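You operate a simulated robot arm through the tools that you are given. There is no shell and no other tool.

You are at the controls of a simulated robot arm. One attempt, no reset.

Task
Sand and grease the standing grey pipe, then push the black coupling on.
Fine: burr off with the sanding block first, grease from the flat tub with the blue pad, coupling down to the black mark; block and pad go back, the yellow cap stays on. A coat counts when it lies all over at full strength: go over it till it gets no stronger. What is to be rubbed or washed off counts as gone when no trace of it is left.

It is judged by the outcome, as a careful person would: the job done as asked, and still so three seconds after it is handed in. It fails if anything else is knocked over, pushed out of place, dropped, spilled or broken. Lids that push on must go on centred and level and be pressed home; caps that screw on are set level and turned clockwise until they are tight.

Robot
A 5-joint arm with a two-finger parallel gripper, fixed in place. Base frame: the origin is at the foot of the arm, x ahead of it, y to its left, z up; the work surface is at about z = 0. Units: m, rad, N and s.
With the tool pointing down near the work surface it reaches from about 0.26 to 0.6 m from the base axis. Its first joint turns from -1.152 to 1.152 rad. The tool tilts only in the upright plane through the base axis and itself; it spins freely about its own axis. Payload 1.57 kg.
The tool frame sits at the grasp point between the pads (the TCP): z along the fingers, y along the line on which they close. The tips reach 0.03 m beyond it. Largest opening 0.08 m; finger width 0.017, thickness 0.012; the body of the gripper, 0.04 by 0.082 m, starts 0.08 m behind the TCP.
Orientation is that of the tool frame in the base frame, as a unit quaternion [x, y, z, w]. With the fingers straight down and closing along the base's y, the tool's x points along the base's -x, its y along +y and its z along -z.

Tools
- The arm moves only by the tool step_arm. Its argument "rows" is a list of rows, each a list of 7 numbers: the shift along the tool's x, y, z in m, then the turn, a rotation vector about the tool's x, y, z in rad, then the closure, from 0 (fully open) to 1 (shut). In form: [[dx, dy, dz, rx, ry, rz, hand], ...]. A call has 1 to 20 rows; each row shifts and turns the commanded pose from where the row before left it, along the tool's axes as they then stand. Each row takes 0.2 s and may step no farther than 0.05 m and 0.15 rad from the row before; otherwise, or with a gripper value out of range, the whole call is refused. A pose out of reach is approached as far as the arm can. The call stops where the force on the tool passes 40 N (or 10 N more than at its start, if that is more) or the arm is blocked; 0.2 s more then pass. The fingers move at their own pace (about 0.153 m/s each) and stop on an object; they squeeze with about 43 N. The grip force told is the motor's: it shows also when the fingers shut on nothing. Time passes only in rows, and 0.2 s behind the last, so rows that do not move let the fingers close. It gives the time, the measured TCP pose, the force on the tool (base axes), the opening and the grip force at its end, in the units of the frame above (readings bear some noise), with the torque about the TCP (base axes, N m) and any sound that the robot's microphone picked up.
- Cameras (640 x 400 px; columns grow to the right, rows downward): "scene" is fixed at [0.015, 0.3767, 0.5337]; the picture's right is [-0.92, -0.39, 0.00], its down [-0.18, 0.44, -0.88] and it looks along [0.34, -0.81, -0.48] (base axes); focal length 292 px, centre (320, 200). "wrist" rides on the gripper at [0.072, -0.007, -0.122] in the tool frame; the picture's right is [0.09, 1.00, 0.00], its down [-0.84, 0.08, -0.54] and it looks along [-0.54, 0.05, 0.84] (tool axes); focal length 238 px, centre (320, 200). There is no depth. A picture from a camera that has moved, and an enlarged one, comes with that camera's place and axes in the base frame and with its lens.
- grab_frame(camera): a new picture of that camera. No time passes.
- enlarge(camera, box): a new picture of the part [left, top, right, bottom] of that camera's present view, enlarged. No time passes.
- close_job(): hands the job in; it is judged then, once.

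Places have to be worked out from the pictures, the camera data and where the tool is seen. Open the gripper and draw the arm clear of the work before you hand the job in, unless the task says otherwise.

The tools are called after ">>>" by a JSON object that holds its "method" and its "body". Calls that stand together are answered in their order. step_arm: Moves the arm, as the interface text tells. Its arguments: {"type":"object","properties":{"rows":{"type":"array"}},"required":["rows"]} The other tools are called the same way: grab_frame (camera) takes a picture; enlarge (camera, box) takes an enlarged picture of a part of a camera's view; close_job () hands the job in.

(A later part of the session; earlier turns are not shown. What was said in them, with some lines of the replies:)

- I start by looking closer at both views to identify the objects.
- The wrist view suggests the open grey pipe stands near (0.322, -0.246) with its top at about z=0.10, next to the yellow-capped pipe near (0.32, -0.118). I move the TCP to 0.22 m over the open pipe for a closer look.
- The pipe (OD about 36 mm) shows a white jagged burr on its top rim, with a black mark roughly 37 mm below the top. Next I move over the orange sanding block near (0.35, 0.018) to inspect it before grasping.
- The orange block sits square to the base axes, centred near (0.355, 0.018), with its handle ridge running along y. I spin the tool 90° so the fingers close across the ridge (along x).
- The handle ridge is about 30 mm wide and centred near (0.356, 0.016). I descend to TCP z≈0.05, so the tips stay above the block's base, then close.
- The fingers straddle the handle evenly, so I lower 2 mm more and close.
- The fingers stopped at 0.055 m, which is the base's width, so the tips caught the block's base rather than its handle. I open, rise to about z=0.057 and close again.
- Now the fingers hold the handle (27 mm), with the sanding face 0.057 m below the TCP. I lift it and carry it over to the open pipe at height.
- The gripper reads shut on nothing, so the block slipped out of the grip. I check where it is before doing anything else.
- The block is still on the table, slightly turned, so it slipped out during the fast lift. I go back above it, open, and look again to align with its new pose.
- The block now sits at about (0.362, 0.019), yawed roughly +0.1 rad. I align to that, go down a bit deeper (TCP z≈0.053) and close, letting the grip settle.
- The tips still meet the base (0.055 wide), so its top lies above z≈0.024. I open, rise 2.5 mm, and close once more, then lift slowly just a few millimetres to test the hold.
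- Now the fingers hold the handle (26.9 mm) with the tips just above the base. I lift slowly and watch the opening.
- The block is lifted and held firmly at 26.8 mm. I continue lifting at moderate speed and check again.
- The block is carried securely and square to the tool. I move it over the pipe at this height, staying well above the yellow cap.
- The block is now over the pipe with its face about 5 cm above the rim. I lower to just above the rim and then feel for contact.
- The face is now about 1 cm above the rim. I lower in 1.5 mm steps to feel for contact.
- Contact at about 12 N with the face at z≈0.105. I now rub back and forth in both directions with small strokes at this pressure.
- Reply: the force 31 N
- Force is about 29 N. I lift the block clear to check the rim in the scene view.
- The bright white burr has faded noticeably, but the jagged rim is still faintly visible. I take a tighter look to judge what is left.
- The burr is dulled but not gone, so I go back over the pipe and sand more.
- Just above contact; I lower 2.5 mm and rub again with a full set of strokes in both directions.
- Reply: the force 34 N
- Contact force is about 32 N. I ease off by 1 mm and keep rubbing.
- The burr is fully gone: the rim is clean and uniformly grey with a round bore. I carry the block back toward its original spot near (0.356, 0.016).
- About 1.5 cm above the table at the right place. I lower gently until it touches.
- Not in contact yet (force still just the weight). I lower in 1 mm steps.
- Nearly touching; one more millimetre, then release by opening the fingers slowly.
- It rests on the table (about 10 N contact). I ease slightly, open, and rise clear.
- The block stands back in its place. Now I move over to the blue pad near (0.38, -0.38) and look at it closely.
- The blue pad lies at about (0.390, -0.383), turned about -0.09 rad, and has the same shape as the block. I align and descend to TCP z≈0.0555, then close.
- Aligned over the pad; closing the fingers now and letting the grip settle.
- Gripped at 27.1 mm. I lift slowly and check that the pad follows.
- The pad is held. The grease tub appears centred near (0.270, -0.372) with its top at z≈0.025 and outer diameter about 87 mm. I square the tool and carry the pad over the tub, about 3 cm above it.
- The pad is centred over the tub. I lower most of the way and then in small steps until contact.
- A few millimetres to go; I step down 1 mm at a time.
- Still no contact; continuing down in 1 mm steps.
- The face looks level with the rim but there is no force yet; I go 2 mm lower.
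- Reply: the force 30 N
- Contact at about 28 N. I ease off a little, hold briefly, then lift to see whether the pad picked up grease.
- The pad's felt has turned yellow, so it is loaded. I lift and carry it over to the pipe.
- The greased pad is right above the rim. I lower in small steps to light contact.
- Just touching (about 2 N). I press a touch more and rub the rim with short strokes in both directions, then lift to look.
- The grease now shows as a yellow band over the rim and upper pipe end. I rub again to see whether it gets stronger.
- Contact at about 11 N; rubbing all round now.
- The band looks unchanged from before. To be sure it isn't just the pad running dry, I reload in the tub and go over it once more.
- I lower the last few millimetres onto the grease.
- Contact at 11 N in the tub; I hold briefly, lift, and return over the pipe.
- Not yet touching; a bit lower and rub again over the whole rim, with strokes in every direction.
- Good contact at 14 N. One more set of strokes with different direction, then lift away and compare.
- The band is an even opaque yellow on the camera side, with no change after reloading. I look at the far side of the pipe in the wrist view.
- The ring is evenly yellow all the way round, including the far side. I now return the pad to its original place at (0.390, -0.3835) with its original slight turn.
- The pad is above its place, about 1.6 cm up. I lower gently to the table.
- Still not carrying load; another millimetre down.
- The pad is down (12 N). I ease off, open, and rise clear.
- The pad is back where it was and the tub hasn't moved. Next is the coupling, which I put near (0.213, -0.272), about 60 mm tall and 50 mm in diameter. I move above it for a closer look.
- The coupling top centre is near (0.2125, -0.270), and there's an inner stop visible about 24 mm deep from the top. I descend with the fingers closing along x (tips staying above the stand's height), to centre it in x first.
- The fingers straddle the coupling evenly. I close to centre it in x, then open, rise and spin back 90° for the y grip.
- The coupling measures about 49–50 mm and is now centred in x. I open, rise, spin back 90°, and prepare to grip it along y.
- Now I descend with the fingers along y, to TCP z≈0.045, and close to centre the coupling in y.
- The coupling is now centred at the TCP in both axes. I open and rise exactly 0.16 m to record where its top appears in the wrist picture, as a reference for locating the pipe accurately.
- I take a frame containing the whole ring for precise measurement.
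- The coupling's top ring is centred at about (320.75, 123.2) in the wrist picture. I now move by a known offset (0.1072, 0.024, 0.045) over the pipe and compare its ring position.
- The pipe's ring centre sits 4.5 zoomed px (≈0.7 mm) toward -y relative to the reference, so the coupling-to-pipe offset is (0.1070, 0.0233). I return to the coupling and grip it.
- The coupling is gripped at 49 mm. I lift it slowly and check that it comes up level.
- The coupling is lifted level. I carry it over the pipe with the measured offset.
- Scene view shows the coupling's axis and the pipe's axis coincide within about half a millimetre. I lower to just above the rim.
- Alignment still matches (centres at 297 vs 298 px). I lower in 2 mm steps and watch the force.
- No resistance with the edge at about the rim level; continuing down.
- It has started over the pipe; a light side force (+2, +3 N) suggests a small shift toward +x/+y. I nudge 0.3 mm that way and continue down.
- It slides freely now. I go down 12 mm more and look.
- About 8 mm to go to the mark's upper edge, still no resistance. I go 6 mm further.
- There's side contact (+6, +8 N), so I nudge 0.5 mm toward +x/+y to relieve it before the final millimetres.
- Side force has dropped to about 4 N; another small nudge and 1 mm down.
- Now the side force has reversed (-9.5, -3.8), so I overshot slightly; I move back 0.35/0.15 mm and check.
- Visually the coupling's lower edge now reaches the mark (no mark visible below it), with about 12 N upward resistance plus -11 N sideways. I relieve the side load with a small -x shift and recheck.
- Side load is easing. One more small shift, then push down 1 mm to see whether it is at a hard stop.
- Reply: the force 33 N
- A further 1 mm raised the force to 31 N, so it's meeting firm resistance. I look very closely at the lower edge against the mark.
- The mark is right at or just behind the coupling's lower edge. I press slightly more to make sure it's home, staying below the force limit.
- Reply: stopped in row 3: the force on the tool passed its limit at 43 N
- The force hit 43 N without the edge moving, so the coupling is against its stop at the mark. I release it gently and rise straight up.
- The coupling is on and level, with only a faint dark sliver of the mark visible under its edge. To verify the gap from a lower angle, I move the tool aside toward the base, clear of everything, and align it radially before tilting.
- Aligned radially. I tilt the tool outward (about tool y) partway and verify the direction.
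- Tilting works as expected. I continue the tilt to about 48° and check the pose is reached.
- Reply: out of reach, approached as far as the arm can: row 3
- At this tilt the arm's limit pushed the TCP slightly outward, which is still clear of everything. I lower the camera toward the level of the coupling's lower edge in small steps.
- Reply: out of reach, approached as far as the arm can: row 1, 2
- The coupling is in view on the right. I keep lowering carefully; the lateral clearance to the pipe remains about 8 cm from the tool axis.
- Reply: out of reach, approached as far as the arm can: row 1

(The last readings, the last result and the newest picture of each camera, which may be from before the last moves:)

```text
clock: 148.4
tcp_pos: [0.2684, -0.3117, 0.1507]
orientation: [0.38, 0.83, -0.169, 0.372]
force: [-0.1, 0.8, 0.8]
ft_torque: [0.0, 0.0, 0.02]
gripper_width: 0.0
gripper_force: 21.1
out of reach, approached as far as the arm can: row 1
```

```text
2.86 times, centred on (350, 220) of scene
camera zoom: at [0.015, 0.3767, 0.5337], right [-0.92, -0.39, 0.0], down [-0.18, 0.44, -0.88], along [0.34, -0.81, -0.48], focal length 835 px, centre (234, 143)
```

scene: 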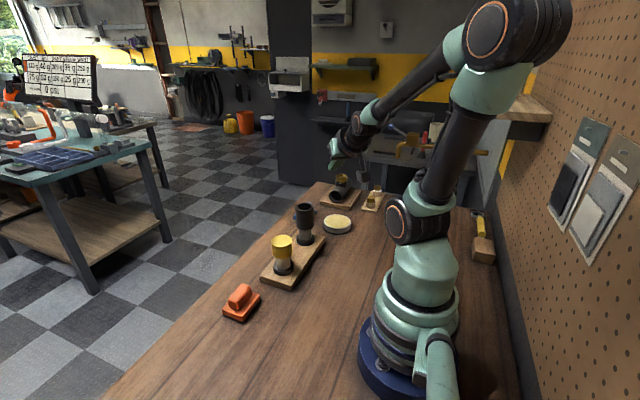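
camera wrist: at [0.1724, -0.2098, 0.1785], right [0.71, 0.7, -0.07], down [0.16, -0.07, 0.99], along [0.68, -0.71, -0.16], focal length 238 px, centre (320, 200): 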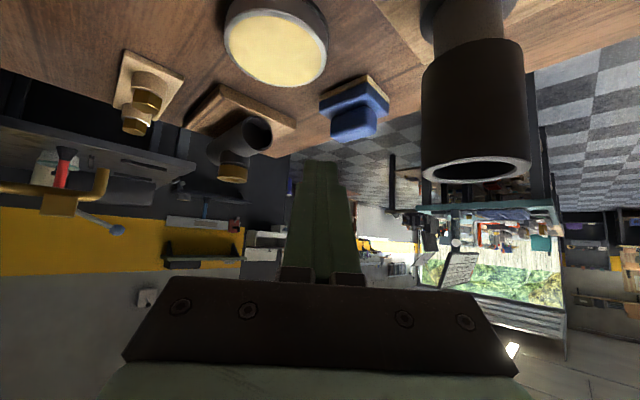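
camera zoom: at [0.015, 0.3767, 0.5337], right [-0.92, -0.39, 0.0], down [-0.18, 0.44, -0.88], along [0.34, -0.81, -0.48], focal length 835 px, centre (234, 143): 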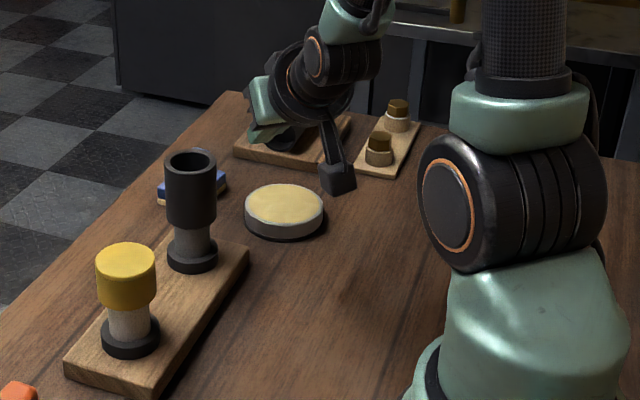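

Clear of everything. Lowering another 6 cm to get a low viewing angle on the coupling's lower edge.

>>> {"method": "step_arm", "body": {"rows": [[0.0149, 0, 0.0133, 0, 0, 0, 1], [0.0149, 0, 0.0133, 0, 0, 0, 1], [0.0149, 0, 0.0133, 0, 0, 0, 1], [0, 0, 0, 0, 0, 0, 1]]}}

>>> {"method": "grab_frame", "body": {"camera": "wrist"}}

>>> {"method": "enlarge", "body": {"camera": "wrist", "box": [410, 40, 550, 200]}}

```text
clock: 149.4
tcp_pos: [0.2681, -0.3109, 0.0918]
orientation: [0.382, 0.829, -0.171, 0.371]
force: [0.1, -0.5, 0.0]
ft_torque: [0.01, 0.03, 0.02]
gripper_width: 0.0
gripper_force: 21.1
```

```text
taken
camera wrist: at [0.1718, -0.2098, 0.1182], right [0.71, 0.7, -0.07], down [0.16, -0.07, 0.99], along [0.68, -0.72, -0.16], focal length 238 px, centre (320, 200)
```

wrist: 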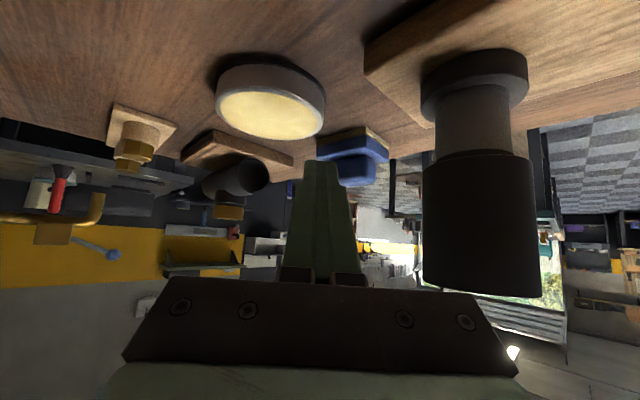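

```text
2.50 times, centred on (480, 120) of wrist
camera zoom: at [0.1718, -0.2098, 0.1182], right [0.71, 0.7, -0.07], down [0.16, -0.07, 0.99], along [0.68, -0.72, -0.16], focal length 596 px, centre (-80, 400)
```

zoom: 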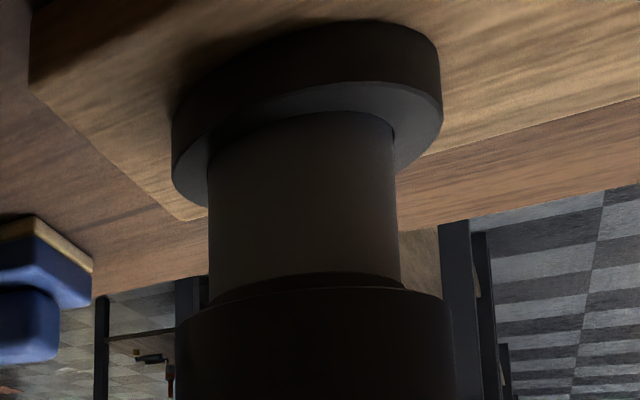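

Very useful low view: the dark mark appears right at the coupling's edge. I zoom in on that line.

>>> {"method": "enlarge", "body": {"camera": "wrist", "box": [420, 130, 540, 180]}}

>>> {"method": "step_arm", "body": {"rows": [[0.0112, 0, 0.01, 0, 0, 0, 1], [0.0075, 0, 0.0067, 0, 0, 0, 1], [0, 0, 0, 0, 0, 0, 1]]}}

>>> {"method": "enlarge", "body": {"camera": "wrist", "box": [420, 120, 560, 220]}}

```text
5.33 times, centred on (480, 155) of wrist
camera zoom: at [0.1718, -0.2098, 0.1182], right [0.71, 0.7, -0.07], down [0.16, -0.07, 0.99], along [0.68, -0.72, -0.16], focal length 1271 px, centre (-533, 440)
```

zoom: 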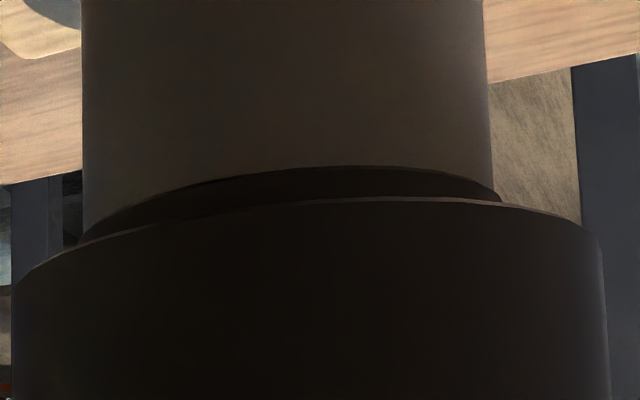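

```text
clock: 150.2
tcp_pos: [0.2677, -0.3107, 0.0656]
orientation: [0.381, 0.829, -0.17, 0.372]
force: [-0.3, 0.0, 0.1]
ft_torque: [0.0, -0.01, 0.01]
gripper_width: 0.0001
gripper_force: 21.7
```

```text
4.00 times, centred on (490, 170) of wrist
camera zoom: at [0.1718, -0.2096, 0.0937], right [0.71, 0.7, -0.07], down [0.16, -0.07, 0.99], along [0.68, -0.71, -0.16], focal length 953 px, centre (-360, 320)
```

zoom: 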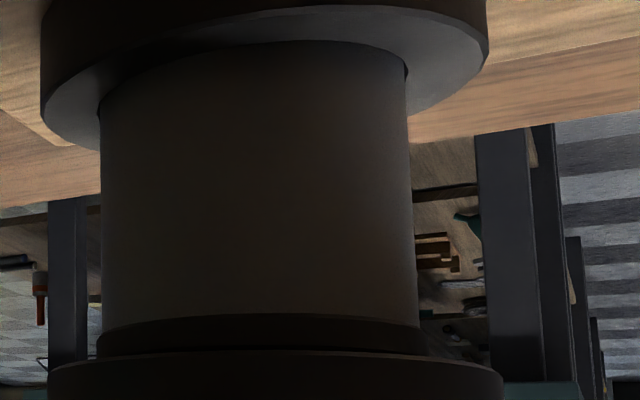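

Camera is now nearly level with the edge. I zoom in on the interface between mark and coupling.

>>> {"method": "enlarge", "body": {"camera": "wrist", "box": [430, 180, 550, 230]}}

>>> {"method": "grab_frame", "body": {"camera": "wrist"}}

```text
5.33 times, centred on (490, 205) of wrist
camera zoom: at [0.1718, -0.2096, 0.0937], right [0.71, 0.7, -0.07], down [0.16, -0.07, 0.99], along [0.68, -0.71, -0.16], focal length 1271 px, centre (-587, 173)
```

zoom: 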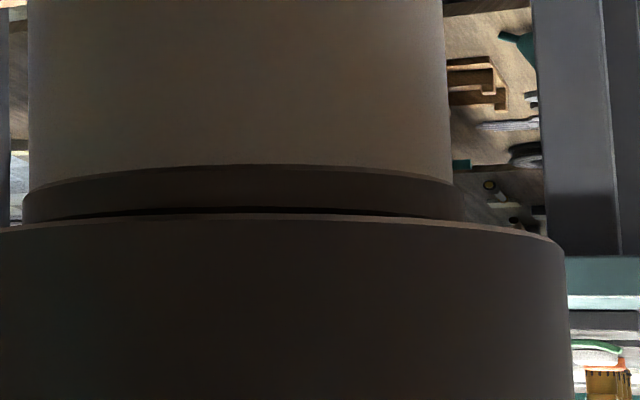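

```text
taken
camera wrist: at [0.1718, -0.2096, 0.0937], right [0.71, 0.7, -0.07], down [0.16, -0.07, 0.99], along [0.68, -0.71, -0.16], focal length 238 px, centre (320, 200)
```

wrist: 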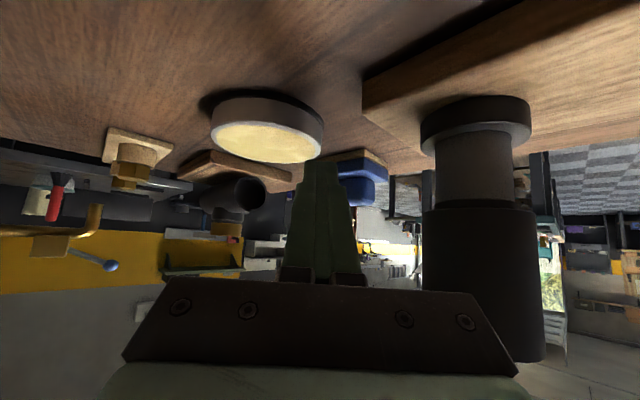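

The full mark band is visible directly touching the coupling's lower edge, so the coupling is seated exactly down to the mark and level. I now back the arm out straight up, then untilt.

>>> {"method": "step_arm", "body": {"rows": [[-0.0149, 0, -0.0133, 0, 0, 0, 1], [-0.0223, 0, -0.02, 0, 0, 0, 1], [-0.0298, 0, -0.0267, 0, 0, 0, 1], [-0.0298, 0, -0.0267, 0, 0, 0, 1], [-0.0298, 0, -0.0267, 0, 0, 0, 1], [-0.0298, 0, -0.0267, 0, 0, 0, 1], [-0.0223, 0, -0.02, 0, 0, 0, 1], [0, 0, 0, 0, 0, 0, 1]]}}

```text
clock: 152.0
tcp_pos: [0.2674, -0.3107, 0.3061]
orientation: [0.382, 0.829, -0.17, 0.371]
force: [-0.3, 0.4, -0.1]
ft_torque: [-0.02, 0.0, -0.01]
gripper_width: 0.0
gripper_force: 21.5
```

I untilt the tool, open the gripper, and rise further, clear of the work.

>>> {"method": "step_arm", "body": {"rows": [[0, 0, 0, 0, 0.14, 0, 0.5], [0, 0, 0, 0, 0.14, 0, 0], [0, 0, 0, 0, 0.14, 0, 0], [0, 0, 0, 0, 0.14, 0, 0], [0, 0, 0, 0, 0.14, 0, 0], [0, 0, 0, 0, 0.14, 0, 0], [0, 0, -0.04, 0, 0, 0, 0], [0, 0, -0.04, 0, 0, 0, 0], [0, 0, 0, 0, 0, 0, 0]]}}

>>> {"method": "grab_frame", "body": {"camera": "scene"}}

>>> {"method": "enlarge", "body": {"camera": "scene", "box": [200, 170, 400, 330]}}

>>> {"method": "grab_frame", "body": {"camera": "wrist"}}

```text
clock: 154.0
tcp_pos: [0.2672, -0.3102, 0.3853]
orientation: [0.418, 0.908, 0.001, 0.0]
force: [-1.2, 0.4, -0.7]
ft_torque: [0.0, -0.02, -0.02]
gripper_width: 0.08
gripper_force: 0.1
```

```text
taken
```

scene: 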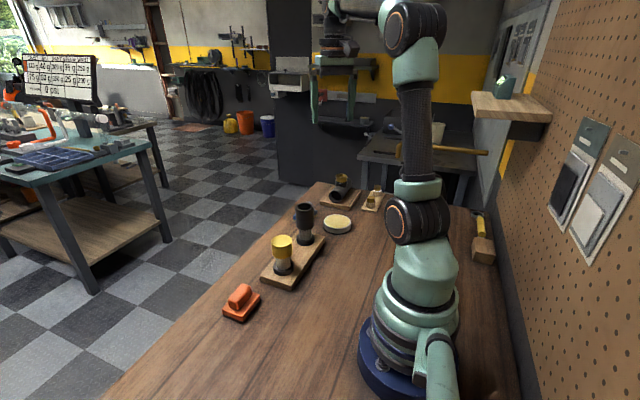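

```text
2.50 times, centred on (300, 250) of scene
camera zoom: at [0.015, 0.3767, 0.5337], right [-0.92, -0.39, 0.0], down [-0.18, 0.44, -0.88], along [0.34, -0.81, -0.48], focal length 730 px, centre (370, 75)
```

zoom: 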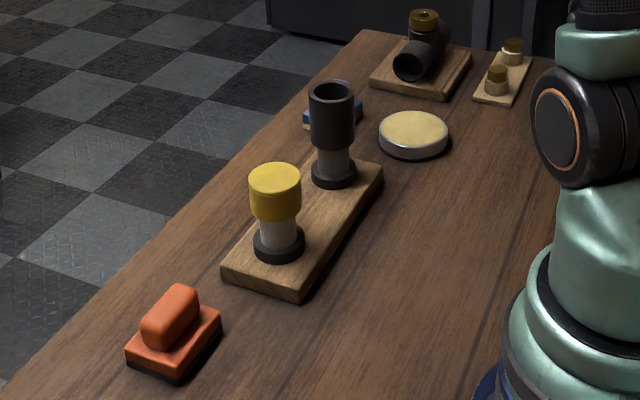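

```text
taken
camera wrist: at [0.2147, -0.2603, 0.5072], right [0.7, 0.72, 0.0], down [0.6, -0.58, 0.54], along [0.39, -0.38, -0.84], focal length 238 px, centre (320, 200)
```

wrist: 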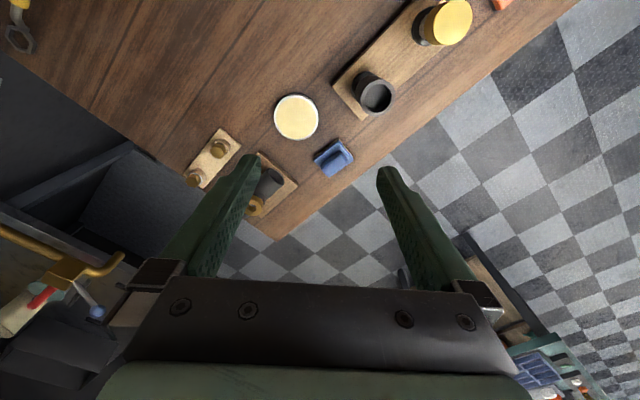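

The burr is gone, the grease went on evenly and stopped getting stronger, and the coupling sits level down to the mark. The block and pad are back, the yellow cap and tub look untouched, and the gripper is open and clear, so I hand the job in.

>>> {"method": "close_job", "body": {}}

```text
The job is handed in.
```

The job is handed in: the pipe is sanded and greased, and the black coupling is on down to the mark. No verdict has come back yet.

- **Sanding:** I rubbed the rim with the block until no trace of the burr showed in the camera view. On my first try the block slipped out of the gripper as I lifted it. It stayed on the table, only slightly turned, and I picked it up again and later put it back in its place.
- **Grease:** I went over the pipe end three times, reloading the pad from the tub before the last. The band looked even all the way round and its colour did not change after the first pass. I judged full strength by eye, and the coupling now covers the greased end.
- **Coupling:** It slid on centred and stopped hard at about 43 N. A low, nearly level view showed its lower edge touching the mark.
- **Everything else:** The pad is back within about 4 mm of where it started. The yellow cap is still on, the tub hasn't visibly moved, and the gripper is open and clear of the work.
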